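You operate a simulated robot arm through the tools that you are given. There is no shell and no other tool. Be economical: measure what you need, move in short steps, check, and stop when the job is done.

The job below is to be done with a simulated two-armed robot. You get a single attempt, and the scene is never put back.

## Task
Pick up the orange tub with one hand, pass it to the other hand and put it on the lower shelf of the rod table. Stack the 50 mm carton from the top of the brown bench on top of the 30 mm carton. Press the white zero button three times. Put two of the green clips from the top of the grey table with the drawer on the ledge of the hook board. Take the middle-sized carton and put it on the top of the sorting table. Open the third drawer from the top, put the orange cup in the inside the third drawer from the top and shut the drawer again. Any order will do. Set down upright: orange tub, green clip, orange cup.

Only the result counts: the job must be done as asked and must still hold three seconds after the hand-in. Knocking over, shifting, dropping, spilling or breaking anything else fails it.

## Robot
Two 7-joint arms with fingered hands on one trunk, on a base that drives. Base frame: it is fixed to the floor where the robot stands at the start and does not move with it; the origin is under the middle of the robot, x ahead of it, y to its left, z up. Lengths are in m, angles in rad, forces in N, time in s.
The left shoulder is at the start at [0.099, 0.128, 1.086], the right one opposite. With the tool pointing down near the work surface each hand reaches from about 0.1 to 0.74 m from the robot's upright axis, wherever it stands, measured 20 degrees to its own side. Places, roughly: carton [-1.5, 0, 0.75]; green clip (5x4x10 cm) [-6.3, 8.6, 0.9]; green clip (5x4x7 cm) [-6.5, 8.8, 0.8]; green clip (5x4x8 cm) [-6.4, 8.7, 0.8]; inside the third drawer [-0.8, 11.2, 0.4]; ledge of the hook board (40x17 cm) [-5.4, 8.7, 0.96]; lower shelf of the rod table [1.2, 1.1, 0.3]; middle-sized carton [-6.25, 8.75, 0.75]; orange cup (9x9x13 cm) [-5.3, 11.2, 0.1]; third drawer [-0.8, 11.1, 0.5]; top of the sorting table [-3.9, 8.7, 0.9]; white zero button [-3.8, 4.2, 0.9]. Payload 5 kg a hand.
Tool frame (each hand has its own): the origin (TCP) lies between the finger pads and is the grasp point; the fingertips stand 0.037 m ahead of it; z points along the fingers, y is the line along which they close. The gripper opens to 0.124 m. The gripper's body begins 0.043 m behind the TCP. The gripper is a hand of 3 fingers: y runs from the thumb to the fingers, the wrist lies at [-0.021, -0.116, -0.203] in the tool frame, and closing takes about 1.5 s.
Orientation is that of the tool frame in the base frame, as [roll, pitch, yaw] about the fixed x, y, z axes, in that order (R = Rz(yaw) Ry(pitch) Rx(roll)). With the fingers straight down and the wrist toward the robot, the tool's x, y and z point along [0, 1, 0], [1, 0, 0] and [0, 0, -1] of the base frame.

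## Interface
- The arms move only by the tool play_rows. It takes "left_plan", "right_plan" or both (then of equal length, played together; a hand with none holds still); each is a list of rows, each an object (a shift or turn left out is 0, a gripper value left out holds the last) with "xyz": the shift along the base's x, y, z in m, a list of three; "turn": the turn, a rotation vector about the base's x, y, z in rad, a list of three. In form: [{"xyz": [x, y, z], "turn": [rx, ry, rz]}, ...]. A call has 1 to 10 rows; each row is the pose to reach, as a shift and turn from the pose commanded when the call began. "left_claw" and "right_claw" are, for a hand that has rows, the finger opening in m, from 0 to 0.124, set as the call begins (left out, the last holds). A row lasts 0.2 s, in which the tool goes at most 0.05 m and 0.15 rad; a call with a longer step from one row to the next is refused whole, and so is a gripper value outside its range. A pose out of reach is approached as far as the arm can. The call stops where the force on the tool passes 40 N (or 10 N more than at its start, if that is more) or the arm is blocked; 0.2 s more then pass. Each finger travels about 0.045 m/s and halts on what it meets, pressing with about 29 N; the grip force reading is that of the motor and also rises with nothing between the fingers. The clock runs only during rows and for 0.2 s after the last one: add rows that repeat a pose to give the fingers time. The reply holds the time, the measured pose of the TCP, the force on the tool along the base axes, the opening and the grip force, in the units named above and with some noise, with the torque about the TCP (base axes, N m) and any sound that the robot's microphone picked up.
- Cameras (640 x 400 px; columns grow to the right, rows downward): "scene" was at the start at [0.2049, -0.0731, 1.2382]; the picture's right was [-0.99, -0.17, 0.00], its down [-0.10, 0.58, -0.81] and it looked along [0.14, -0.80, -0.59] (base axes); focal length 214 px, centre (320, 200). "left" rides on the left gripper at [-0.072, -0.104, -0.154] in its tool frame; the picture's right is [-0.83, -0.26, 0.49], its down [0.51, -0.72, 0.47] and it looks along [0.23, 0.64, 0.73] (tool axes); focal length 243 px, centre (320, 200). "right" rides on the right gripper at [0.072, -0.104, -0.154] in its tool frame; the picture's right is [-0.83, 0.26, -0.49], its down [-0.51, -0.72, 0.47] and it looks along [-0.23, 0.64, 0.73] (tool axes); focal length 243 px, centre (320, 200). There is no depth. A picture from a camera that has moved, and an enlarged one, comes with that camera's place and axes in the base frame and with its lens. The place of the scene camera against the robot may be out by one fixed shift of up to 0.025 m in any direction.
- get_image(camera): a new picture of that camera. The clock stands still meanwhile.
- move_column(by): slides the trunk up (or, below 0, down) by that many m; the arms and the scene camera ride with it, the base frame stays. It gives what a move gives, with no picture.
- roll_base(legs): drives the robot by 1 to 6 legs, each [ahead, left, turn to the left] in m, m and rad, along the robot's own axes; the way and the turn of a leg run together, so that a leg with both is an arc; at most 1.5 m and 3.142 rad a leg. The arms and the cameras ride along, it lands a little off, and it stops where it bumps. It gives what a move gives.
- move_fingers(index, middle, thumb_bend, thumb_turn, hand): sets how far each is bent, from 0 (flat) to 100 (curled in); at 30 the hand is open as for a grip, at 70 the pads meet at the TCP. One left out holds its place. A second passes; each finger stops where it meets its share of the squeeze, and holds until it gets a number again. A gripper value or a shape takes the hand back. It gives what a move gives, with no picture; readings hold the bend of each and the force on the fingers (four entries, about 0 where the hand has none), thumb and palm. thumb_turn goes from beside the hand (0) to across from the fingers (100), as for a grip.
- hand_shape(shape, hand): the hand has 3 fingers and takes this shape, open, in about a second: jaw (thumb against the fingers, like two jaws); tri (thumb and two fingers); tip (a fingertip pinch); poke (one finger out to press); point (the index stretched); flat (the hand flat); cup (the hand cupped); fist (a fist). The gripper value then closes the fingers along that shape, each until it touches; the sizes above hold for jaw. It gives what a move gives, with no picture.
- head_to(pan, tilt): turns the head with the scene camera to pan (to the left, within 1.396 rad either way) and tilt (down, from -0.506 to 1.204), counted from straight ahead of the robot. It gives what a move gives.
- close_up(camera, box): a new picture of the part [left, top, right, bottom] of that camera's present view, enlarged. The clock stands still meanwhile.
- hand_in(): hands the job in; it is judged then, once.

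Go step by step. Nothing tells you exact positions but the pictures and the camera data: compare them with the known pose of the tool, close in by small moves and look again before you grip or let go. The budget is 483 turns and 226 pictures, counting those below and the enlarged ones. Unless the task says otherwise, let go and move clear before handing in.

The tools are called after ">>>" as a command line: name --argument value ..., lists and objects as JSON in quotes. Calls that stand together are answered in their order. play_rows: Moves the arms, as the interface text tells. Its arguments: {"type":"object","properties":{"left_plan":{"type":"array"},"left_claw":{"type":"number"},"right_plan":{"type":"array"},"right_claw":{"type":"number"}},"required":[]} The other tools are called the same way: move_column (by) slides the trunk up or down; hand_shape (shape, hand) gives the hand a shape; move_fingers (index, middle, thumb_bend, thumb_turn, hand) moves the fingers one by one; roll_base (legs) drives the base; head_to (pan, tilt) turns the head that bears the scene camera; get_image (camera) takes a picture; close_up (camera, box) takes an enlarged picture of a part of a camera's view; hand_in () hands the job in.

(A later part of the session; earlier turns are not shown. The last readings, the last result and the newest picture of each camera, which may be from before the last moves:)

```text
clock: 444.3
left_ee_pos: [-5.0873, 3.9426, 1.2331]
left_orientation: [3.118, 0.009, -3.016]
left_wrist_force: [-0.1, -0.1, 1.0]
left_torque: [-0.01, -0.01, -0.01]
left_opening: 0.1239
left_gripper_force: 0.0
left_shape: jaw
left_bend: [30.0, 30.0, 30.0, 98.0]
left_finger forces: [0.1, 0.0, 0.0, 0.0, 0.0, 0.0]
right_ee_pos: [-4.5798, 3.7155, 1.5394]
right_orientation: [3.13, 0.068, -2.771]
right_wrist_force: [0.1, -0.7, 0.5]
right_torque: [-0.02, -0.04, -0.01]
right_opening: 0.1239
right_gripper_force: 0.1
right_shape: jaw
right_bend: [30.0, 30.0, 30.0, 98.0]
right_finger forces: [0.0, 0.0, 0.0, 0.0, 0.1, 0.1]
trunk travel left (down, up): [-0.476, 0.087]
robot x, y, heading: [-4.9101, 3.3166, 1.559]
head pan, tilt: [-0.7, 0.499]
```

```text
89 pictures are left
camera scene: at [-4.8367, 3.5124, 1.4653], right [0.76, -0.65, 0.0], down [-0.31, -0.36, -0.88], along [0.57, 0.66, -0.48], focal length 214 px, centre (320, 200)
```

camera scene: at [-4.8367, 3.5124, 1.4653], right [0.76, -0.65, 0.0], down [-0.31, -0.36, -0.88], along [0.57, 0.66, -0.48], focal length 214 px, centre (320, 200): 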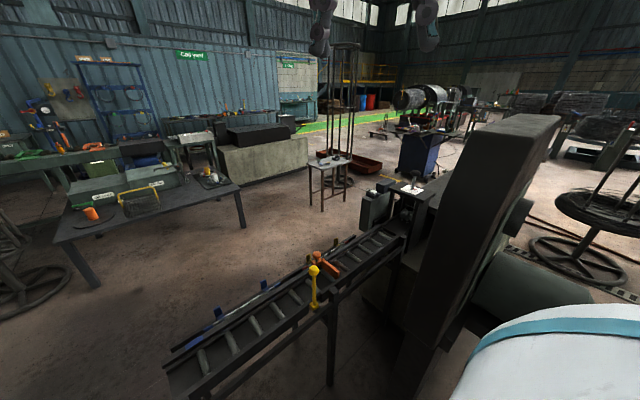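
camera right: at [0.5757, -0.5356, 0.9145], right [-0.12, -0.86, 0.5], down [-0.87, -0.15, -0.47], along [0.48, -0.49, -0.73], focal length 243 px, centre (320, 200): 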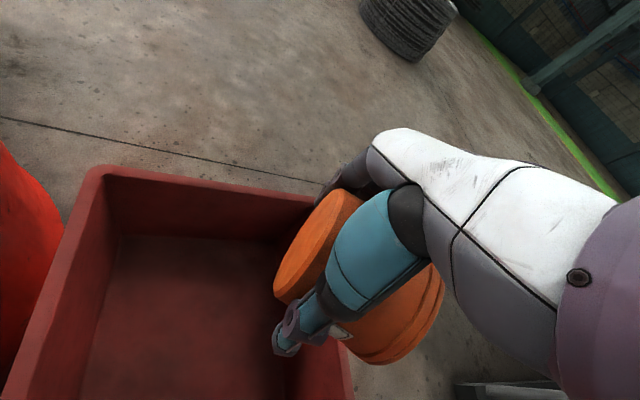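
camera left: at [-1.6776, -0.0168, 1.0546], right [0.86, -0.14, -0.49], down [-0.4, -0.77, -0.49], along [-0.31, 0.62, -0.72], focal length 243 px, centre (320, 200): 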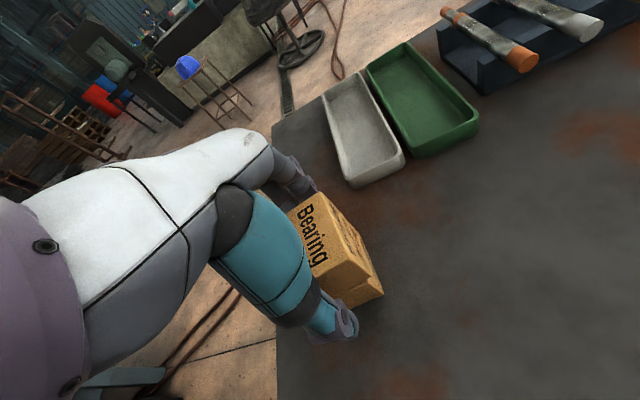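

>>> close_up --camera "scene" --box '[330, 150, 450, 225]'

```text
5.33 times, centred on (390, 188) of scene
camera zoom: at [-4.8367, 3.5124, 1.4653], right [0.76, -0.65, 0.0], down [-0.31, -0.36, -0.88], along [0.57, 0.66, -0.48], focal length 1144 px, centre (-53, 267)
```

zoom: 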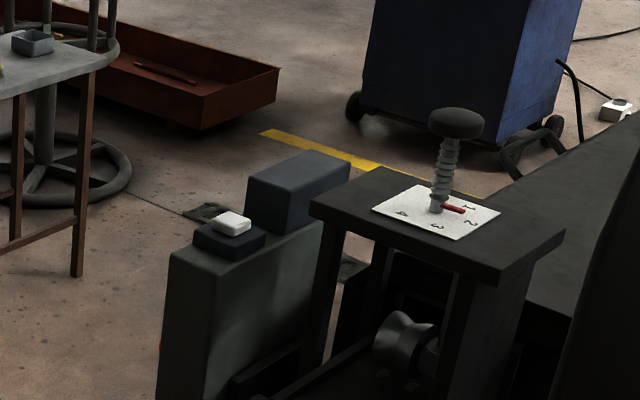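

I see the white button on a grey box at about [−3.90, 4.14], beside a roller conveyor. I'll go around the conveyor's left end to its +y side.

>>> roll_base --legs '[[0, 0.5, 0], [1.45, 0, 0], [0, -1.4, 0], [0, 0, -1.57], [0, 0, -1.55]]'

>>> head_to --pan 0 --tilt 0.7

>>> get_image --camera "scene"

```text
clock: 447.0
left_ee_pos: [-5.2645, 3.9348, 1.2376]
left_orientation: [3.118, -0.006, -3.038]
left_wrist_force: [-0.3, -0.6, 1.2]
left_torque: [0.01, 0.03, 0.01]
left_opening: 0.124
left_gripper_force: 0.1
left_shape: jaw
left_bend: [30.0, 30.0, 30.0, 98.0]
left_finger forces: [0.0, 0.0, 0.0, 0.0, 0.0, 0.0]
right_ee_pos: [-4.7606, 3.6998, 1.5391]
right_orientation: [3.115, 0.057, -2.781]
right_wrist_force: [0.4, -1.5, 0.4]
right_torque: [0.04, -0.01, 0.02]
right_opening: 0.1241
right_gripper_force: 0.1
right_shape: jaw
right_bend: [30.0, 30.0, 30.0, 97.0]
right_finger forces: [0.0, 0.1, 0.0, 0.1, 0.1, 0.1]
trunk travel left (down, up): [-0.476, 0.087]
robot x, y, heading: [-5.1209, 3.3176, 1.543]
head pan, tilt: [-0.7, 0.499]
stopped in leg 1: the robot was blocked; the commanded pose is now the measured one
```

```text
clock: 448.1
left_ee_pos: [-5.265, 3.9374, 1.2348]
left_orientation: [3.12, -0.007, -3.035]
left_wrist_force: [0.7, 0.9, -0.2]
left_torque: [-0.02, -0.02, 0.03]
left_opening: 0.1239
left_gripper_force: 0.0
left_shape: jaw
left_bend: [30.0, 30.0, 30.0, 98.0]
left_finger forces: [0.0, 0.1, 0.1, 0.1, 0.0, 0.0]
right_ee_pos: [-4.76, 3.7066, 1.5351]
right_orientation: [3.12, 0.05, -2.778]
right_wrist_force: [0.1, -0.7, -0.2]
right_torque: [-0.01, 0.02, 0.05]
right_opening: 0.1241
right_gripper_force: 0.1
right_shape: jaw
right_bend: [30.0, 30.0, 30.0, 97.0]
right_finger forces: [0.0, 0.0, 0.0, 0.0, 0.0, 0.0]
trunk travel left (down, up): [-0.476, 0.087]
robot x, y, heading: [-5.1226, 3.3186, 1.552]
head pan, tilt: [0.0, 0.7]
```

```text
87 pictures are left
camera scene: at [-5.0779, 3.5208, 1.4484], right [1.0, -0.02, -0.02], down [-0.03, -0.64, -0.77], along [0.0, 0.77, -0.64], focal length 214 px, centre (320, 200)
```

scene: 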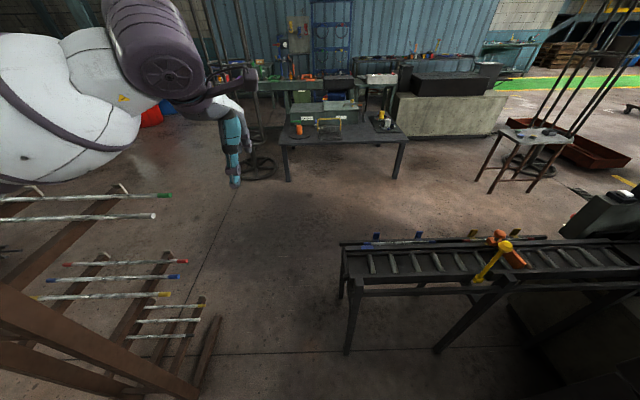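

A rod rack on the left blocked my elbow. The gap between the rack and the conveyor is ~0.6 m; I'll raise the left arm above the rack and try again.

>>> roll_base --legs '[[0, -0.12, 0]]'

>>> play_rows --left_plan '[{"xyz": [0.01, 0, 0.04]}, {"xyz": [0.03, 0, 0.08]}, {"xyz": [0.05, 0, 0.12]}, {"xyz": [0.07, 0, 0.16]}, {"xyz": [0.09, 0, 0.2]}, {"xyz": [0.11, 0, 0.24]}, {"xyz": [0.13, 0, 0.28]}, {"xyz": [0.15, 0, 0.32]}, {"xyz": [0.16, 0, 0.36]}]'

>>> move_column --by 0.085

>>> head_to --pan 0.8 --tilt 0.6

>>> get_image --camera "scene"

```text
clock: 449.8
left_ee_pos: [-5.1702, 3.9428, 1.2278]
left_orientation: [3.129, 0.012, -3.034]
left_wrist_force: [-1.1, 0.4, 0.4]
left_torque: [0.01, -0.04, 0.02]
left_opening: 0.124
left_gripper_force: 0.0
left_shape: jaw
left_bend: [30.0, 30.0, 30.0, 98.0]
left_finger forces: [0.1, 0.0, 0.1, 0.0, 0.0, 0.0]
right_ee_pos: [-4.6704, 3.7118, 1.5402]
right_orientation: [3.131, 0.069, -2.776]
right_wrist_force: [-0.3, 0.2, -0.2]
right_torque: [0.0, -0.06, -0.01]
right_opening: 0.1241
right_gripper_force: 0.0
right_shape: jaw
right_bend: [30.0, 30.0, 30.0, 97.0]
right_finger forces: [0.1, 0.0, 0.0, 0.0, 0.1, 0.0]
trunk travel left (down, up): [-0.476, 0.087]
robot x, y, heading: [-5.0048, 3.3145, 1.55]
head pan, tilt: [0.0, 0.7]
```

```text
clock: 451.8
left_ee_pos: [-5.0078, 3.9399, 1.5889]
left_orientation: [3.13, 0.009, -3.034]
left_wrist_force: [0.1, 0.0, -1.6]
left_torque: [0.03, 0.03, 0.01]
left_opening: 0.124
left_gripper_force: 0.0
left_shape: jaw
left_bend: [30.0, 30.0, 30.0, 98.0]
left_finger forces: [0.1, 0.1, 0.0, 0.1, 0.0, 0.0]
right_ee_pos: [-4.6673, 3.7111, 1.5404]
right_orientation: [3.129, 0.068, -2.779]
right_wrist_force: [0.9, -1.2, 0.4]
right_torque: [0.03, -0.01, -0.08]
right_opening: 0.1239
right_gripper_force: 0.1
right_shape: jaw
right_bend: [30.0, 30.0, 30.0, 97.0]
right_finger forces: [0.1, 0.0, 0.0, 0.0, 0.0, 0.0]
trunk travel left (down, up): [-0.476, 0.087]
robot x, y, heading: [-5.0009, 3.3109, 1.55]
head pan, tilt: [0.0, 0.7]
```

```text
clock: 453.0
left_ee_pos: [-5.0098, 3.9455, 1.6693]
left_orientation: [3.134, 0.007, -3.034]
left_wrist_force: [0.4, 0.5, -0.1]
left_torque: [-0.03, 0.0, -0.04]
left_opening: 0.1237
left_gripper_force: 0.0
left_shape: jaw
left_bend: [30.0, 30.0, 30.0, 98.0]
left_finger forces: [0.1, 0.0, 0.0, 0.0, 0.0, 0.1]
right_ee_pos: [-4.6669, 3.7144, 1.6237]
right_orientation: [3.136, 0.065, -2.778]
right_wrist_force: [1.0, 1.3, 0.7]
right_torque: [-0.02, -0.01, -0.03]
right_opening: 0.1238
right_gripper_force: 0.1
right_shape: jaw
right_bend: [30.0, 30.0, 30.0, 97.0]
right_finger forces: [0.0, 0.0, 0.0, 0.0, 0.0, 0.1]
trunk travel left (down, up): [-0.561, 0.002]
robot x, y, heading: [-5.0017, 3.314, 1.548]
head pan, tilt: [0.0, 0.7]
```

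```text
clock: 454.1
left_ee_pos: [-5.0094, 3.9413, 1.6725]
left_orientation: [3.127, 0.01, -3.035]
left_wrist_force: [0.5, -0.8, -0.7]
left_torque: [0.01, -0.02, 0.01]
left_opening: 0.1238
left_gripper_force: 0.1
left_shape: jaw
left_bend: [30.0, 30.0, 30.0, 98.0]
left_finger forces: [0.0, 0.0, 0.0, 0.0, 0.0, 0.0]
right_ee_pos: [-4.6688, 3.712, 1.6239]
right_orientation: [3.131, 0.066, -2.778]
right_wrist_force: [-0.8, -0.6, 0.3]
right_torque: [0.01, 0.0, -0.02]
right_opening: 0.1242
right_gripper_force: 0.0
right_shape: jaw
right_bend: [30.0, 30.0, 30.0, 97.0]
right_finger forces: [0.1, 0.1, 0.1, 0.0, 0.0, 0.0]
trunk travel left (down, up): [-0.561, 0.002]
robot x, y, heading: [-5.001, 3.3114, 1.552]
head pan, tilt: [0.799, 0.6]
```

```text
86 pictures are left
camera scene: at [-5.0506, 3.4199, 1.5584], right [0.71, 0.7, 0.0], down [0.4, -0.4, -0.83], along [-0.58, 0.59, -0.56], focal length 214 px, centre (320, 200)
```

scene: 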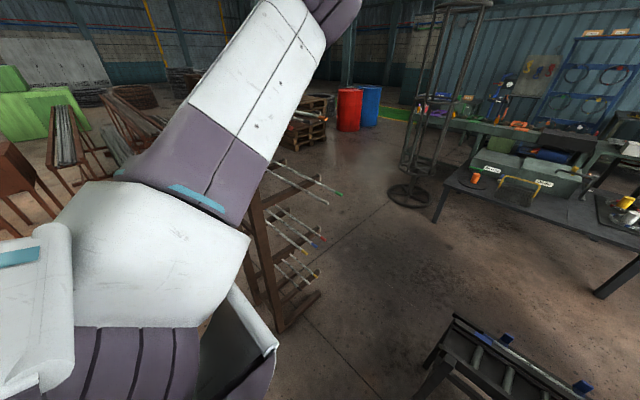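

The raised arm clears the rack. Move left 0.3 and then forward through the gap.

>>> roll_base --legs '[[0, 0.3, 0.02], [0.8, 0, 0], [0.75, 0, 0]]'

```text
clock: 464.8
left_ee_pos: [-5.3267, 5.4971, 1.6745]
left_orientation: [3.125, 0.008, -3.005]
left_wrist_force: [0.6, -0.2, 0.1]
left_torque: [0.05, -0.03, 0.01]
left_opening: 0.1238
left_gripper_force: 0.0
left_shape: jaw
left_bend: [30.0, 30.0, 30.0, 98.0]
left_finger forces: [0.0, 0.1, 0.0, 0.0, 0.1, 0.0]
right_ee_pos: [-4.9791, 5.2778, 1.6258]
right_orientation: [3.127, 0.068, -2.751]
right_wrist_force: [0.3, 0.3, 1.1]
right_torque: [0.02, 0.02, -0.02]
right_opening: 0.124
right_gripper_force: 0.1
right_shape: jaw
right_bend: [30.0, 30.0, 30.0, 97.0]
right_finger forces: [0.1, 0.0, 0.1, 0.0, 0.1, 0.0]
trunk travel left (down, up): [-0.561, 0.002]
robot x, y, heading: [-5.3022, 4.8732, 1.578]
head pan, tilt: [0.799, 0.6]
```

Through the gap. Now right along the conveyor's far side and turn to face it.

>>> roll_base --legs '[[0, -1.3, 0], [0, 0, -1.57], [0, 0, -1.57]]'

>>> head_to --pan 0 --tilt 0.8

>>> get_image --camera "scene"

```text
clock: 484.1
left_ee_pos: [-3.9924, 4.2291, 1.6737]
left_orientation: [3.13, 0.008, 0.107]
left_wrist_force: [0.1, -0.7, -0.1]
left_torque: [-0.03, 0.0, 0.02]
left_opening: 0.1238
left_gripper_force: 0.1
left_shape: jaw
left_bend: [30.0, 30.0, 30.0, 98.0]
left_finger forces: [0.1, 0.0, 0.0, 0.0, 0.0, 0.0]
right_ee_pos: [-4.3346, 4.4597, 1.6248]
right_orientation: [3.13, 0.065, 0.364]
right_wrist_force: [-0.5, -0.1, 0.4]
right_torque: [0.01, -0.01, -0.02]
right_opening: 0.1238
right_gripper_force: 0.1
right_shape: jaw
right_bend: [30.0, 30.0, 30.0, 97.0]
right_finger forces: [0.1, 0.0, 0.0, 0.1, 0.1, 0.0]
trunk travel left (down, up): [-0.561, 0.002]
robot x, y, heading: [-4.0025, 4.8596, -1.591]
head pan, tilt: [0.799, 0.6]
```

```text
clock: 485.2
left_ee_pos: [-3.9934, 4.2284, 1.6735]
left_orientation: [3.126, 0.009, 0.107]
left_wrist_force: [-0.7, 0.2, 0.0]
left_torque: [-0.04, 0.0, 0.02]
left_opening: 0.1239
left_gripper_force: 0.1
left_shape: jaw
left_bend: [30.0, 30.0, 30.0, 98.0]
left_finger forces: [0.0, 0.0, 0.0, 0.0, 0.0, 0.0]
right_ee_pos: [-4.3346, 4.4588, 1.6247]
right_orientation: [3.132, 0.065, 0.365]
right_wrist_force: [0.7, -0.7, 0.5]
right_torque: [0.0, -0.01, 0.01]
right_opening: 0.1239
right_gripper_force: 0.0
right_shape: jaw
right_bend: [30.0, 30.0, 30.0, 97.0]
right_finger forces: [0.0, 0.1, 0.0, 0.0, 0.0, 0.0]
trunk travel left (down, up): [-0.561, 0.002]
robot x, y, heading: [-4.0032, 4.8582, -1.589]
head pan, tilt: [0.0, 0.799]
```

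```text
85 pictures are left
camera scene: at [-3.9915, 4.7594, 1.5415], right [-1.0, 0.02, 0.0], down [0.01, 0.72, -0.7], along [-0.01, -0.7, -0.72], focal length 214 px, centre (320, 200)
```

scene: 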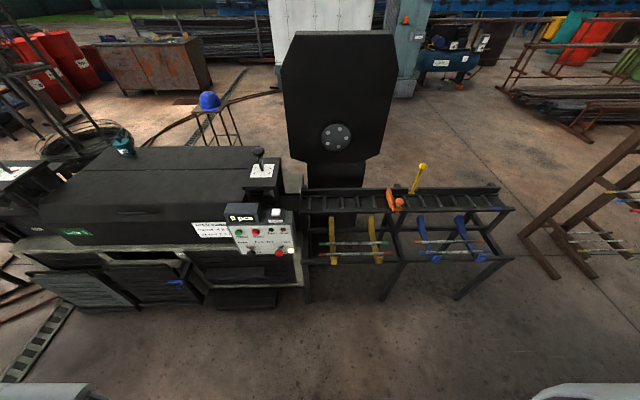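

>>> close_up --camera "scene" --box '[210, 180, 322, 270]'

```text
4.44 times, centred on (266, 225) of scene
camera zoom: at [-3.9915, 4.7594, 1.5415], right [-1.0, 0.02, 0.0], down [0.01, 0.72, -0.7], along [-0.01, -0.7, -0.72], focal length 953 px, centre (560, 89)
```

zoom: 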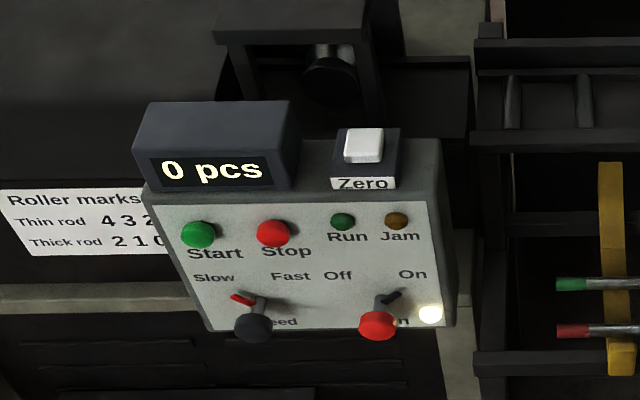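

I see the white "Zero" button on top of the control box at about [−3.83, 4.21, 0.9+]. I'll lower the trunk and bring the left hand (fingers closed) above it.

>>> move_column --by -0.25

>>> play_rows --left_plan '[{"xyz": [0.03, -0.003, -0.03]}, {"xyz": [0.06, -0.006, -0.06]}, {"xyz": [0.09, -0.009, -0.09]}, {"xyz": [0.12, -0.012, -0.12]}, {"xyz": [0.15, -0.015, -0.15]}, {"xyz": [0.163, -0.018, -0.19]}, {"xyz": [0.163, -0.018, -0.235]}, {"xyz": [0.163, -0.018, -0.28]}, {"xyz": [0.163, -0.018, -0.32]}, {"xyz": [0.163, -0.018, -0.36]}]' --left_claw 0.0

>>> get_image --camera "left"

>>> get_image --camera "scene"

```text
clock: 487.8
left_ee_pos: [-3.9933, 4.2303, 1.4238]
left_orientation: [3.129, 0.008, 0.107]
left_wrist_force: [1.3, 0.5, 1.1]
left_torque: [0.0, 0.01, 0.0]
left_opening: 0.1239
left_gripper_force: 0.1
left_shape: jaw
left_bend: [30.0, 30.0, 30.0, 98.0]
left_finger forces: [0.0, 0.0, 0.0, 0.0, 0.1, 0.1]
right_ee_pos: [-4.3349, 4.4587, 1.374]
right_orientation: [3.131, 0.067, 0.364]
right_wrist_force: [-0.6, 0.6, -0.5]
right_torque: [-0.01, -0.02, 0.03]
right_opening: 0.124
right_gripper_force: 0.2
right_shape: jaw
right_bend: [30.0, 30.0, 30.0, 97.0]
right_finger forces: [0.0, 0.0, 0.0, 0.1, 0.1, 0.0]
trunk travel left (down, up): [-0.311, 0.252]
robot x, y, heading: [-4.0021, 4.8571, -1.594]
head pan, tilt: [0.0, 0.799]
```

```text
clock: 490.0
left_ee_pos: [-3.8313, 4.2123, 1.065]
left_orientation: [3.131, 0.012, 0.109]
left_wrist_force: [0.4, -0.7, 0.1]
left_torque: [-0.02, 0.01, -0.01]
left_opening: 0.0
left_gripper_force: 28.4
left_shape: jaw
left_bend: [70.0, 70.0, 56.0, 100.0]
left_finger forces: [0.1, 0.0, 0.0, 0.0, 0.1, 0.1]
right_ee_pos: [-4.3338, 4.4574, 1.3753]
right_orientation: [3.13, 0.067, 0.362]
right_wrist_force: [0.8, -0.9, 0.3]
right_torque: [0.02, 0.0, -0.02]
right_opening: 0.124
right_gripper_force: 0.1
right_shape: jaw
right_bend: [30.0, 30.0, 30.0, 97.0]
right_finger forces: [0.0, 0.0, 0.0, 0.0, 0.1, 0.0]
trunk travel left (down, up): [-0.311, 0.252]
robot x, y, heading: [-3.9976, 4.8617, -1.594]
head pan, tilt: [0.0, 0.799]
```

```text
83 pictures are left
camera left: at [-3.9137, 4.3094, 1.2166], right [-0.86, 0.16, -0.49], down [0.42, 0.77, -0.49], along [0.29, -0.62, -0.73], focal length 243 px, centre (320, 200)
```

left: 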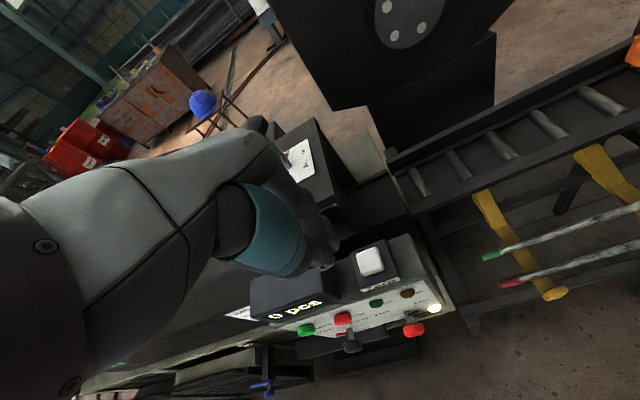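

```text
82 pictures are left
camera scene: at [-3.9935, 4.6212, 1.2607], right [-1.0, 0.02, 0.0], down [0.01, 0.72, -0.7], along [-0.01, -0.7, -0.72], focal length 214 px, centre (320, 200)
```

scene: 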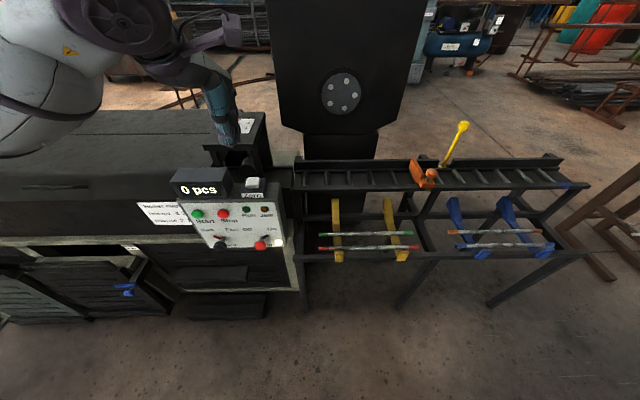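

Estimates: button ≈ [−3.83, 4.19, 0.89]. Lower closer and look again.

>>> play_rows --left_plan '[{"xyz": [0.0, -0.01, -0.03]}, {"xyz": [0.0, -0.02, -0.06]}, {"xyz": [0.0, -0.022, -0.085]}]'

>>> close_up --camera "scene" --box '[190, 110, 318, 190]'

>>> close_up --camera "left" --box '[240, 180, 440, 305]'

```text
clock: 490.8
left_ee_pos: [-3.8301, 4.1894, 0.9785]
left_orientation: [3.127, 0.009, 0.109]
left_wrist_force: [0.2, 0.9, 0.4]
left_torque: [0.01, -0.03, 0.0]
left_opening: 0.0
left_gripper_force: 28.8
left_shape: jaw
left_bend: [70.0, 70.0, 56.0, 100.0]
left_finger forces: [0.0, 0.0, 0.1, 0.1, 0.0, 0.0]
right_ee_pos: [-4.3353, 4.4598, 1.3757]
right_orientation: [3.13, 0.066, 0.365]
right_wrist_force: [0.0, 0.6, 0.3]
right_torque: [0.05, 0.05, 0.0]
right_opening: 0.1239
right_gripper_force: 0.0
right_shape: jaw
right_bend: [30.0, 30.0, 30.0, 97.0]
right_finger forces: [0.1, 0.0, 0.1, 0.0, 0.0, 0.0]
trunk travel left (down, up): [-0.311, 0.252]
robot x, y, heading: [-4.0069, 4.8578, -1.589]
head pan, tilt: [0.0, 0.799]
```

```text
5.00 times, centred on (254, 150) of scene
camera zoom: at [-3.9941, 4.6218, 1.2608], right [-1.0, 0.02, 0.0], down [0.01, 0.72, -0.7], along [-0.01, -0.7, -0.72], focal length 1072 px, centre (650, 450)
```

zoom: 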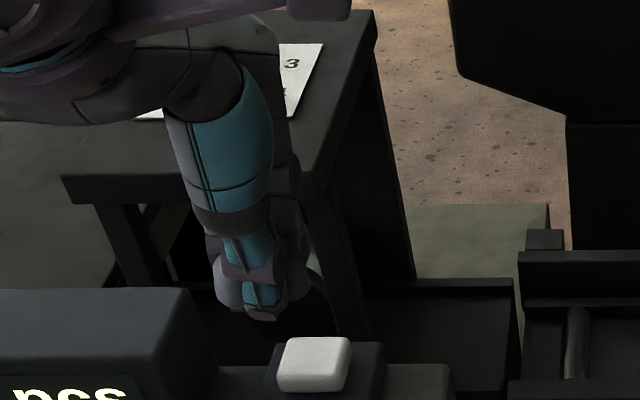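

```text
3.20 times, centred on (340, 242) of left
camera zoom: at [-3.9129, 4.2872, 1.1309], right [-0.86, 0.16, -0.49], down [0.42, 0.77, -0.49], along [0.29, -0.62, -0.73], focal length 776 px, centre (256, 64)
```

zoom: 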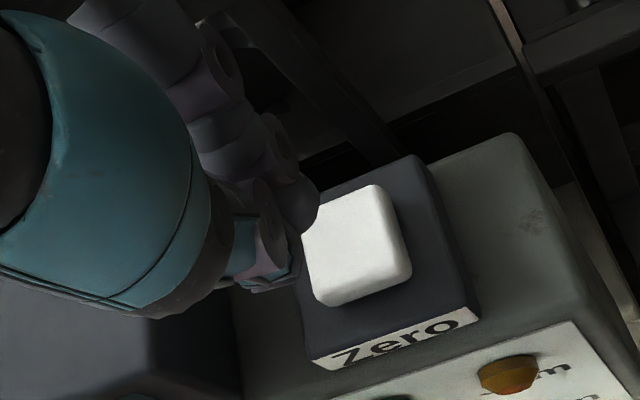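

Refined: button ≈ [−3.834, 4.166, 0.87]. Shift over it and descend part of the way.

>>> play_rows --left_plan '[{"xyz": [-0.004, -0.024, 0]}, {"xyz": [-0.004, -0.024, -0.015]}, {"xyz": [-0.004, -0.024, -0.03]}]'

>>> close_up --camera "left" --box '[240, 180, 440, 305]'

```text
clock: 491.6
left_ee_pos: [-3.834, 4.1659, 0.9477]
left_orientation: [3.128, 0.01, 0.108]
left_wrist_force: [0.2, -0.5, 0.7]
left_torque: [0.01, 0.01, 0.0]
left_opening: 0.0
left_gripper_force: 28.5
left_shape: jaw
left_bend: [70.0, 70.0, 56.0, 100.0]
left_finger forces: [0.0, 0.0, 0.1, 0.1, 0.0, 0.0]
right_ee_pos: [-4.3338, 4.4582, 1.3746]
right_orientation: [3.131, 0.066, 0.364]
right_wrist_force: [-0.9, -0.5, 0.1]
right_torque: [-0.04, 0.0, 0.01]
right_opening: 0.1239
right_gripper_force: 0.0
right_shape: jaw
right_bend: [30.0, 30.0, 30.0, 97.0]
right_finger forces: [0.0, 0.1, 0.1, 0.0, 0.0, 0.1]
trunk travel left (down, up): [-0.311, 0.252]
robot x, y, heading: [-4.001, 4.8568, -1.59]
head pan, tilt: [0.0, 0.799]
```

```text
3.20 times, centred on (340, 242) of left
camera zoom: at [-3.9161, 4.2639, 1.0998], right [-0.86, 0.16, -0.49], down [0.42, 0.77, -0.49], along [0.29, -0.62, -0.73], focal length 776 px, centre (256, 64)
```

zoom: 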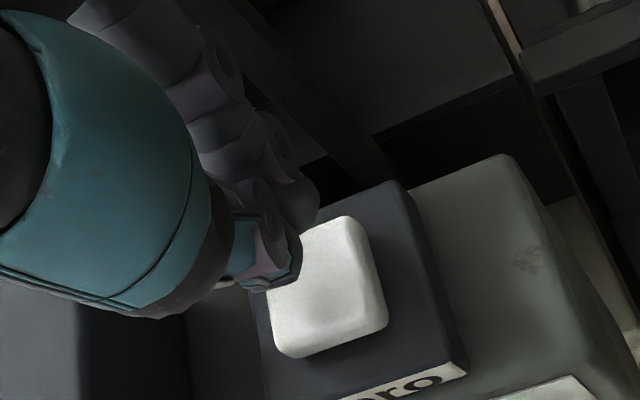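

Centred over the button. Descend gently to feel contact.

>>> play_rows --left_plan '[{"xyz": [0, 0, -0.008]}, {"xyz": [0, 0, -0.016]}, {"xyz": [0, 0, -0.022]}]'

```text
clock: 492.4
left_ee_pos: [-3.8353, 4.167, 0.9261]
left_orientation: [3.125, 0.008, 0.107]
left_wrist_force: [0.4, -0.8, 6.4]
left_torque: [-0.01, 0.01, 0.02]
left_opening: 0.0001
left_gripper_force: 29.1
left_shape: jaw
left_bend: [70.0, 70.0, 57.0, 100.0]
left_finger forces: [0.0, 0.0, 0.0, 0.0, 0.1, 0.0]
right_ee_pos: [-4.3352, 4.4602, 1.3744]
right_orientation: [3.129, 0.065, 0.365]
right_wrist_force: [0.5, -0.2, 0.2]
right_torque: [-0.04, -0.04, -0.03]
right_opening: 0.1241
right_gripper_force: 0.0
right_shape: jaw
right_bend: [30.0, 30.0, 30.0, 97.0]
right_finger forces: [0.1, 0.0, 0.0, 0.0, 0.0, 0.0]
trunk travel left (down, up): [-0.311, 0.252]
robot x, y, heading: [-4.0005, 4.8633, -1.594]
head pan, tilt: [0.0, 0.799]
heard: click
```

A click: the first press. Release fully.

>>> play_rows --left_plan '[{"xyz": [0, 0, 0.01]}, {"xyz": [0, 0, 0.02]}, {"xyz": [0, 0, 0.02]}]'

>>> close_up --camera "scene" --box '[150, 140, 310, 240]'

```text
clock: 493.2
left_ee_pos: [-3.8336, 4.1647, 0.9461]
left_orientation: [3.127, 0.009, 0.109]
left_wrist_force: [0.2, 0.0, -0.1]
left_torque: [-0.01, 0.01, 0.01]
left_opening: 0.0
left_gripper_force: 28.8
left_shape: jaw
left_bend: [70.0, 70.0, 57.0, 100.0]
left_finger forces: [0.0, 0.0, 0.1, 0.0, 0.0, 0.0]
right_ee_pos: [-4.3346, 4.4587, 1.3753]
right_orientation: [3.131, 0.068, 0.364]
right_wrist_force: [0.1, -1.0, -0.1]
right_torque: [-0.01, 0.02, -0.01]
right_opening: 0.1239
right_gripper_force: 0.0
right_shape: jaw
right_bend: [30.0, 30.0, 30.0, 97.0]
right_finger forces: [0.1, 0.0, 0.0, 0.0, 0.0, 0.0]
trunk travel left (down, up): [-0.311, 0.252]
robot x, y, heading: [-4.0002, 4.8528, -1.592]
head pan, tilt: [0.0, 0.799]
```

```text
4.00 times, centred on (230, 190) of scene
camera zoom: at [-3.9942, 4.6216, 1.2607], right [-1.0, 0.02, 0.0], down [0.01, 0.72, -0.7], along [-0.01, -0.7, -0.72], focal length 858 px, centre (680, 240)
```

zoom: 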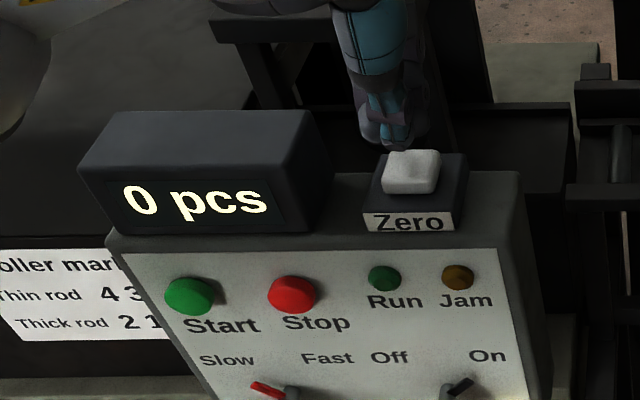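

Second press.

>>> play_rows --left_plan '[{"xyz": [0, 0, -0.01]}, {"xyz": [0, 0, -0.017]}, {"xyz": [0, 0, -0.021]}]'

>>> play_rows --left_plan '[{"xyz": [0, 0, 0.01]}, {"xyz": [0, 0, 0.021]}, {"xyz": [0, 0, 0.021]}]'

```text
clock: 494.0
left_ee_pos: [-3.8343, 4.1649, 0.9263]
left_orientation: [3.127, 0.01, 0.107]
left_wrist_force: [0.3, -0.1, 7.1]
left_torque: [0.09, 0.03, -0.01]
left_opening: 0.0002
left_gripper_force: 28.6
left_shape: jaw
left_bend: [70.0, 70.0, 57.0, 100.0]
left_finger forces: [0.0, 0.0, 0.1, 0.0, 0.0, 0.0]
right_ee_pos: [-4.3353, 4.4602, 1.375]
right_orientation: [3.129, 0.066, 0.364]
right_wrist_force: [-0.1, -1.0, -0.1]
right_torque: [0.0, -0.03, 0.01]
right_opening: 0.1239
right_gripper_force: 0.1
right_shape: jaw
right_bend: [30.0, 30.0, 30.0, 97.0]
right_finger forces: [0.0, 0.0, 0.0, 0.0, 0.0, 0.0]
trunk travel left (down, up): [-0.311, 0.252]
robot x, y, heading: [-4.0035, 4.8578, -1.593]
head pan, tilt: [0.0, 0.799]
heard: click
```

```text
clock: 494.8
left_ee_pos: [-3.8331, 4.1649, 0.9461]
left_orientation: [3.13, 0.01, 0.108]
left_wrist_force: [-0.2, 0.4, -0.1]
left_torque: [-0.01, 0.02, -0.01]
left_opening: 0.0
left_gripper_force: 29.1
left_shape: jaw
left_bend: [70.0, 70.0, 57.0, 100.0]
left_finger forces: [0.0, 0.0, 0.0, 0.0, 0.0, 0.0]
right_ee_pos: [-4.3338, 4.4585, 1.3755]
right_orientation: [3.132, 0.068, 0.365]
right_wrist_force: [0.1, 0.4, 0.0]
right_torque: [0.02, -0.01, -0.01]
right_opening: 0.1238
right_gripper_force: 0.0
right_shape: jaw
right_bend: [30.0, 30.0, 30.0, 97.0]
right_finger forces: [0.0, 0.0, 0.0, 0.1, 0.0, 0.0]
trunk travel left (down, up): [-0.311, 0.252]
robot x, y, heading: [-3.9975, 4.8604, -1.586]
head pan, tilt: [0.0, 0.799]
```

Second click heard. Third press.

>>> play_rows --left_plan '[{"xyz": [0, 0, -0.01]}, {"xyz": [0, 0, -0.017]}, {"xyz": [0, 0, -0.021]}]'

>>> play_rows --left_plan '[{"xyz": [0, 0, 0.02]}, {"xyz": [0, 0, 0.06]}, {"xyz": [0, 0, 0.1]}, {"xyz": [0, 0, 0.14]}, {"xyz": [0, 0, 0.18]}, {"xyz": [0, 0, 0.22]}, {"xyz": [0, 0.03, 0.26]}, {"xyz": [0, 0.05, 0.3]}]' --left_claw 0.0

```text
clock: 495.6
left_ee_pos: [-3.834, 4.1661, 0.9283]
left_orientation: [3.126, 0.01, 0.109]
left_wrist_force: [0.2, 0.1, 6.5]
left_torque: [0.01, 0.0, 0.0]
left_opening: 0.0
left_gripper_force: 29.0
left_shape: jaw
left_bend: [70.0, 70.0, 57.0, 100.0]
left_finger forces: [0.1, 0.0, 0.0, 0.0, 0.0, 0.0]
right_ee_pos: [-4.3341, 4.4599, 1.3736]
right_orientation: [3.131, 0.066, 0.363]
right_wrist_force: [-0.9, 0.5, -0.6]
right_torque: [-0.02, 0.04, 0.05]
right_opening: 0.1239
right_gripper_force: 0.1
right_shape: jaw
right_bend: [30.0, 30.0, 30.0, 97.0]
right_finger forces: [0.1, 0.0, 0.0, 0.0, 0.0, 0.1]
trunk travel left (down, up): [-0.311, 0.252]
robot x, y, heading: [-4.0007, 4.8566, -1.591]
head pan, tilt: [0.0, 0.799]
heard: click
```

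```text
clock: 497.4
left_ee_pos: [-3.8335, 4.2152, 1.2287]
left_orientation: [3.128, 0.01, 0.109]
left_wrist_force: [-1.2, -0.3, 0.3]
left_torque: [-0.02, -0.03, 0.01]
left_opening: 0.0
left_gripper_force: 29.4
left_shape: jaw
left_bend: [70.0, 70.0, 57.0, 100.0]
left_finger forces: [0.0, 0.0, 0.0, 0.0, 0.0, 0.1]
right_ee_pos: [-4.3357, 4.46, 1.375]
right_orientation: [3.128, 0.067, 0.363]
right_wrist_force: [-0.2, -0.1, 0.1]
right_torque: [0.0, 0.01, -0.02]
right_opening: 0.1238
right_gripper_force: 0.0
right_shape: jaw
right_bend: [30.0, 30.0, 30.0, 97.0]
right_finger forces: [0.0, 0.1, 0.0, 0.1, 0.0, 0.0]
trunk travel left (down, up): [-0.311, 0.252]
robot x, y, heading: [-4.0037, 4.8595, -1.589]
head pan, tilt: [0.0, 0.799]
```

Three presses done. Next the grey table, hook board and sorting table around y≈8.7. I'll turn to face +y and look for the way.

>>> roll_base --legs '[[0, 0, 1.57], [0, 0, 1.59], [0, 1.3, 0]]'

>>> head_to --pan 0.3 --tilt 0.35

>>> get_image --camera "scene"

```text
clock: 516.8
left_ee_pos: [-5.4886, 5.4903, 1.2273]
left_orientation: [3.129, 0.008, -3.017]
left_wrist_force: [-0.2, 0.1, 0.1]
left_torque: [0.0, 0.0, -0.02]
left_opening: 0.0
left_gripper_force: 29.5
left_shape: jaw
left_bend: [70.0, 70.0, 57.0, 100.0]
left_finger forces: [0.0, 0.0, 0.0, 0.0, 0.1, 0.1]
right_ee_pos: [-4.9831, 5.2533, 1.3754]
right_orientation: [3.133, 0.068, -2.762]
right_wrist_force: [-0.7, 0.1, 0.2]
right_torque: [-0.02, -0.01, 0.02]
right_opening: 0.1238
right_gripper_force: 0.1
right_shape: jaw
right_bend: [30.0, 30.0, 30.0, 97.0]
right_finger forces: [0.1, 0.0, 0.0, 0.0, 0.0, 0.0]
trunk travel left (down, up): [-0.311, 0.252]
robot x, y, heading: [-5.3058, 4.8497, 1.568]
head pan, tilt: [0.0, 0.799]
```

```text
clock: 517.7
left_ee_pos: [-5.4884, 5.4896, 1.2268]
left_orientation: [3.128, 0.008, -3.017]
left_wrist_force: [-0.4, -0.4, -0.2]
left_torque: [0.01, 0.04, 0.0]
left_opening: 0.0
left_gripper_force: 28.9
left_shape: jaw
left_bend: [70.0, 70.0, 57.0, 100.0]
left_finger forces: [0.0, 0.0, 0.1, 0.1, 0.1, 0.0]
right_ee_pos: [-4.9842, 5.2528, 1.3751]
right_orientation: [3.13, 0.065, -2.762]
right_wrist_force: [0.8, 0.6, 0.5]
right_torque: [0.02, 0.02, 0.01]
right_opening: 0.1239
right_gripper_force: 0.1
right_shape: jaw
right_bend: [30.0, 30.0, 30.0, 97.0]
right_finger forces: [0.1, 0.1, 0.1, 0.0, 0.0, 0.0]
trunk travel left (down, up): [-0.311, 0.252]
robot x, y, heading: [-5.3062, 4.8479, 1.574]
head pan, tilt: [0.3, 0.351]
```

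```text
77 pictures are left
camera scene: at [-5.324, 5.1199, 1.3003], right [0.96, 0.29, 0.0], down [0.1, -0.33, -0.94], along [-0.27, 0.9, -0.34], focal length 214 px, centre (320, 200)
```

scene: 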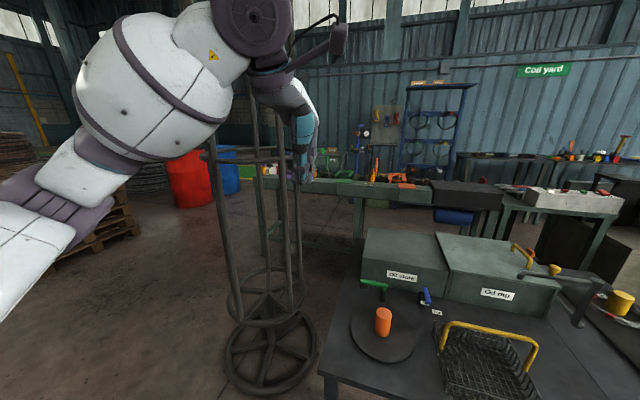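

I'll go west past the wheel stand and then north.

>>> roll_base --legs '[[0, 1.4, 0], [1.3, 0, 0], [0.9, 0, 0]]'

>>> head_to --pan -0.2 --tilt 0.45

>>> get_image --camera "scene"

```text
clock: 540.9
left_ee_pos: [-6.9889, 7.7095, 1.2275]
left_orientation: [3.127, 0.009, -2.991]
left_wrist_force: [0.0, -0.5, -0.3]
left_torque: [0.0, 0.03, 0.01]
left_opening: 0.0
left_gripper_force: 28.7
left_shape: jaw
left_bend: [70.0, 70.0, 57.0, 100.0]
left_finger forces: [0.0, 0.1, 0.0, 0.0, 0.1, 0.0]
right_ee_pos: [-6.4754, 7.4866, 1.3742]
right_orientation: [3.131, 0.067, -2.734]
right_wrist_force: [1.0, 0.5, 0.5]
right_torque: [-0.02, 0.01, 0.02]
right_opening: 0.1239
right_gripper_force: 0.0
right_shape: jaw
right_bend: [30.0, 30.0, 30.0, 97.0]
right_finger forces: [0.0, 0.0, 0.1, 0.0, 0.0, 0.1]
trunk travel left (down, up): [-0.311, 0.252]
robot x, y, heading: [-6.7914, 7.0778, 1.593]
head pan, tilt: [0.3, 0.351]
```

```text
clock: 541.8
left_ee_pos: [-6.987, 7.7097, 1.228]
left_orientation: [3.128, 0.009, -2.99]
left_wrist_force: [0.3, 1.3, -0.5]
left_torque: [0.0, -0.03, -0.05]
left_opening: 0.0
left_gripper_force: 28.7
left_shape: jaw
left_bend: [70.0, 70.0, 57.0, 100.0]
left_finger forces: [0.0, 0.0, 0.0, 0.0, 0.1, 0.0]
right_ee_pos: [-6.4756, 7.4868, 1.3754]
right_orientation: [3.131, 0.066, -2.735]
right_wrist_force: [-0.3, 0.0, 0.1]
right_torque: [0.0, -0.03, -0.02]
right_opening: 0.1238
right_gripper_force: 0.0
right_shape: jaw
right_bend: [30.0, 30.0, 30.0, 97.0]
right_finger forces: [0.0, 0.0, 0.0, 0.1, 0.0, 0.0]
trunk travel left (down, up): [-0.311, 0.252]
robot x, y, heading: [-6.7905, 7.0693, 1.59]
head pan, tilt: [-0.201, 0.45]
```

```text
76 pictures are left
camera scene: at [-6.7675, 7.3462, 1.2912], right [0.98, -0.18, 0.0], down [-0.08, -0.43, -0.9], along [0.16, 0.89, -0.43], focal length 214 px, centre (320, 200)
```

scene: 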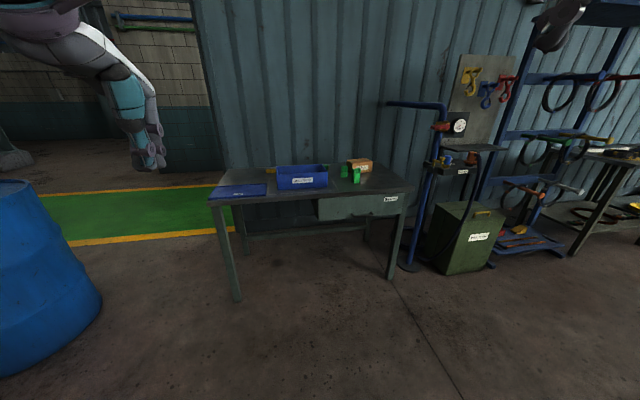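

There is the grey table with green clips, cartons, and the hook board with its ledge on the right. Zoom in.

>>> close_up --camera "scene" --box '[260, 140, 400, 220]'

>>> close_up --camera "scene" --box '[380, 60, 540, 190]'

```text
4.57 times, centred on (330, 180) of scene
camera zoom: at [-6.7675, 7.3462, 1.2912], right [0.98, -0.18, 0.0], down [-0.08, -0.43, -0.9], along [0.16, 0.89, -0.43], focal length 980 px, centre (274, 291)
```

zoom: 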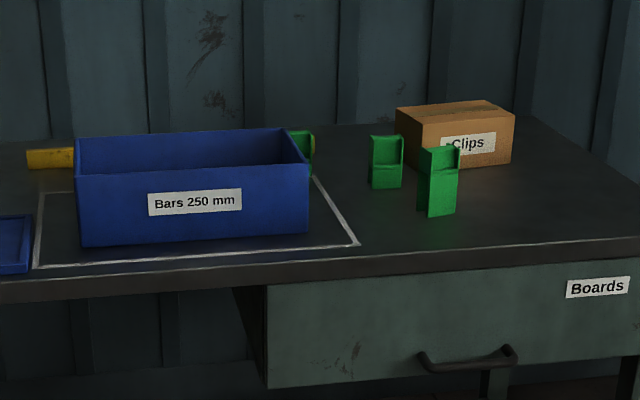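

```text
3.08 times, centred on (460, 125) of scene
camera zoom: at [-6.7675, 7.3462, 1.2912], right [0.98, -0.18, 0.0], down [-0.08, -0.43, -0.9], along [0.16, 0.89, -0.43], focal length 660 px, centre (-111, 431)
```

zoom: 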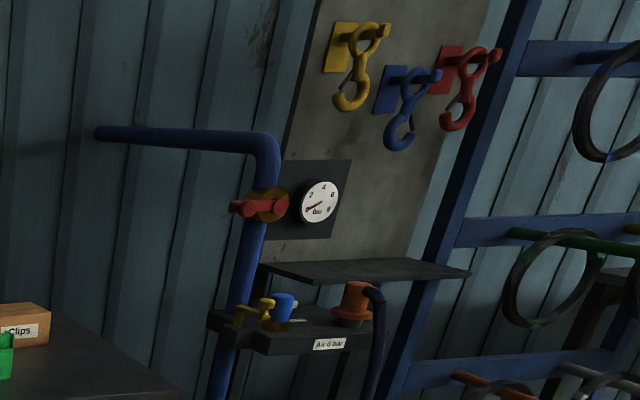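

Front clip is the 10 cm one (~[−6.29, 8.65]); the 8 cm one at ~[−6.33, 8.77]. I'll stand in front of the table and use the right hand.

>>> roll_base --legs '[[0.85, -0.32, -0.02]]'

>>> play_rows --right_plan '[{"xyz": [0.0, 0.02, -0.04], "turn": [0, 0, -0.1]}, {"xyz": [0.0, 0.05, -0.07], "turn": [0, 0, -0.2]}, {"xyz": [0.0, 0.08, -0.1], "turn": [0, 0, -0.3]}, {"xyz": [0.0, 0.11, -0.13], "turn": [0, 0, -0.4]}, {"xyz": [0.0, 0.14, -0.16], "turn": [0, 0, -0.4]}, {"xyz": [0.0, 0.17, -0.19], "turn": [0, 0, -0.4]}]'

>>> head_to --pan -0.2 --tilt 0.7

>>> get_image --camera "scene"

>>> get_image --camera "right"

```text
clock: 546.6
left_ee_pos: [-6.675, 8.5595, 1.228]
left_orientation: [3.128, 0.009, -3.003]
left_wrist_force: [0.0, 0.1, 0.1]
left_torque: [0.02, -0.03, -0.03]
left_opening: 0.0
left_gripper_force: 29.3
left_shape: jaw
left_bend: [70.0, 70.0, 57.0, 100.0]
left_finger forces: [0.0, 0.0, 0.0, 0.1, 0.1, 0.1]
right_ee_pos: [-6.1669, 8.3289, 1.3745]
right_orientation: [3.131, 0.068, -2.746]
right_wrist_force: [0.0, 0.3, 0.0]
right_torque: [-0.01, 0.0, -0.01]
right_opening: 0.1238
right_gripper_force: 0.1
right_shape: jaw
right_bend: [30.0, 30.0, 30.0, 97.0]
right_finger forces: [0.1, 0.1, 0.1, 0.0, 0.0, 0.0]
trunk travel left (down, up): [-0.311, 0.252]
robot x, y, heading: [-6.4829, 7.9185, 1.581]
head pan, tilt: [-0.201, 0.45]
```

```text
clock: 548.0
left_ee_pos: [-6.6741, 8.5618, 1.2265]
left_orientation: [3.13, 0.009, -3.0]
left_wrist_force: [1.5, 1.0, -0.1]
left_torque: [-0.01, 0.0, 0.0]
left_opening: 0.0
left_gripper_force: 29.3
left_shape: jaw
left_bend: [70.0, 70.0, 57.0, 100.0]
left_finger forces: [0.0, 0.0, 0.0, 0.0, 0.0, 0.1]
right_ee_pos: [-6.0326, 8.5074, 1.183]
right_orientation: [3.12, -0.006, -3.031]
right_wrist_force: [0.1, 0.4, 0.3]
right_torque: [-0.01, 0.0, 0.0]
right_opening: 0.124
right_gripper_force: 0.1
right_shape: jaw
right_bend: [30.0, 30.0, 30.0, 98.0]
right_finger forces: [0.0, 0.0, 0.0, 0.0, 0.0, 0.0]
right hand out of reach, approached as far as the arm can: row 1, 2, 3, 4, 5, 6
trunk travel left (down, up): [-0.311, 0.252]
robot x, y, heading: [-6.4873, 7.9195, 1.579]
head pan, tilt: [-0.201, 0.45]
```

```text
clock: 548.7
left_ee_pos: [-6.6755, 8.5602, 1.2282]
left_orientation: [3.127, 0.009, -3.002]
left_wrist_force: [0.4, 0.4, -0.8]
left_torque: [0.01, -0.02, 0.02]
left_opening: 0.0002
left_gripper_force: 29.0
left_shape: jaw
left_bend: [70.0, 70.0, 57.0, 100.0]
left_finger forces: [0.2, 0.1, 0.0, 0.0, 0.1, 0.1]
right_ee_pos: [-6.0319, 8.5047, 1.1851]
right_orientation: [3.12, -0.006, -3.031]
right_wrist_force: [0.5, 0.3, -0.1]
right_torque: [0.03, -0.06, 0.0]
right_opening: 0.124
right_gripper_force: 0.1
right_shape: jaw
right_bend: [30.0, 30.0, 30.0, 98.0]
right_finger forces: [0.1, 0.1, 0.0, 0.1, 0.0, 0.1]
trunk travel left (down, up): [-0.311, 0.252]
robot x, y, heading: [-6.488, 7.9231, 1.583]
head pan, tilt: [-0.201, 0.7]
```

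```text
73 pictures are left
camera scene: at [-6.4599, 8.1856, 1.2691], right [0.98, -0.19, 0.0], down [-0.12, -0.63, -0.77], along [0.14, 0.75, -0.64], focal length 214 px, centre (320, 200)
```

scene: 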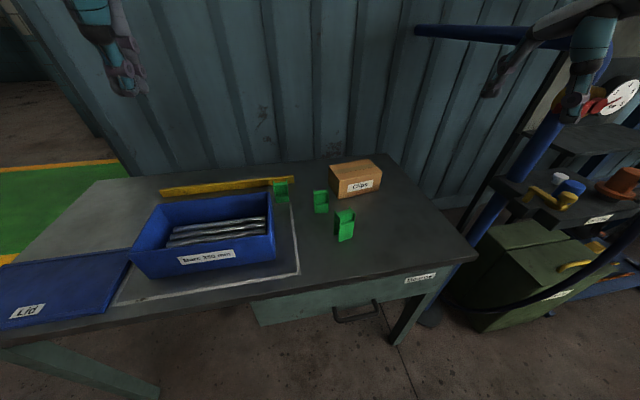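

```text
72 pictures are left
camera right: at [-6.0919, 8.3917, 1.3378], right [0.8, 0.34, 0.49], down [0.58, -0.65, -0.49], along [0.15, 0.68, -0.72], focal length 243 px, centre (320, 200)
```

right: 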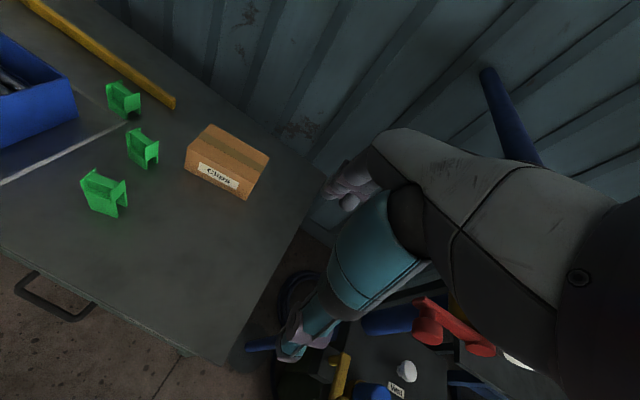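

Triangulated: clip A (10 cm) top at [−6.327, 8.555, 0.904], clip B (8 cm) top at [−6.369, 8.672, 0.881]; table top ≈0.80. Bring the right hand above clip A.

>>> play_rows --right_plan '[{"xyz": [-0.045, 0.01, 0]}, {"xyz": [-0.09, 0.02, 0]}, {"xyz": [-0.135, 0.03, 0]}, {"xyz": [-0.18, 0.035, -0.01]}, {"xyz": [-0.225, 0.04, -0.02]}, {"xyz": [-0.265, 0.045, -0.04]}, {"xyz": [-0.295, 0.05, -0.075]}, {"xyz": [-0.295, 0.05, -0.12]}, {"xyz": [-0.295, 0.05, -0.165]}]' --right_claw 0.11

>>> get_image --camera "right"

```text
clock: 550.7
left_ee_pos: [-6.6737, 8.5611, 1.2263]
left_orientation: [3.129, 0.01, -3.003]
left_wrist_force: [0.3, 0.5, -1.3]
left_torque: [-0.04, 0.01, 0.01]
left_opening: 0.0
left_gripper_force: 29.3
left_shape: jaw
left_bend: [70.0, 70.0, 57.0, 100.0]
left_finger forces: [0.0, 0.1, 0.1, 0.0, 0.0, 0.1]
right_ee_pos: [-6.1731, 8.566, 1.0003]
right_orientation: [3.092, -0.142, -2.923]
right_wrist_force: [-0.4, 0.4, -0.2]
right_torque: [-0.05, 0.02, 0.01]
right_opening: 0.1104
right_gripper_force: 0.0
right_shape: jaw
right_bend: [27.0, 32.0, 40.0, 98.0]
right_finger forces: [0.1, 0.1, 0.1, 0.0, 0.0, 0.0]
right hand out of reach, approached as far as the arm can: row 1, 2, 3, 4, 5, 6, 7, 8, 9
trunk travel left (down, up): [-0.311, 0.252]
robot x, y, heading: [-6.4849, 7.9238, 1.582]
head pan, tilt: [-0.201, 0.7]
```

```text
71 pictures are left
camera right: at [-6.1984, 8.4482, 1.1587], right [0.82, 0.42, 0.38], down [0.57, -0.59, -0.57], along [-0.02, 0.69, -0.73], focal length 243 px, centre (320, 200)
```

right: 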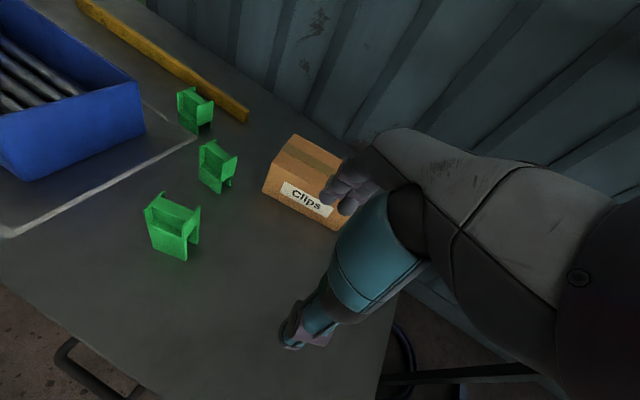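

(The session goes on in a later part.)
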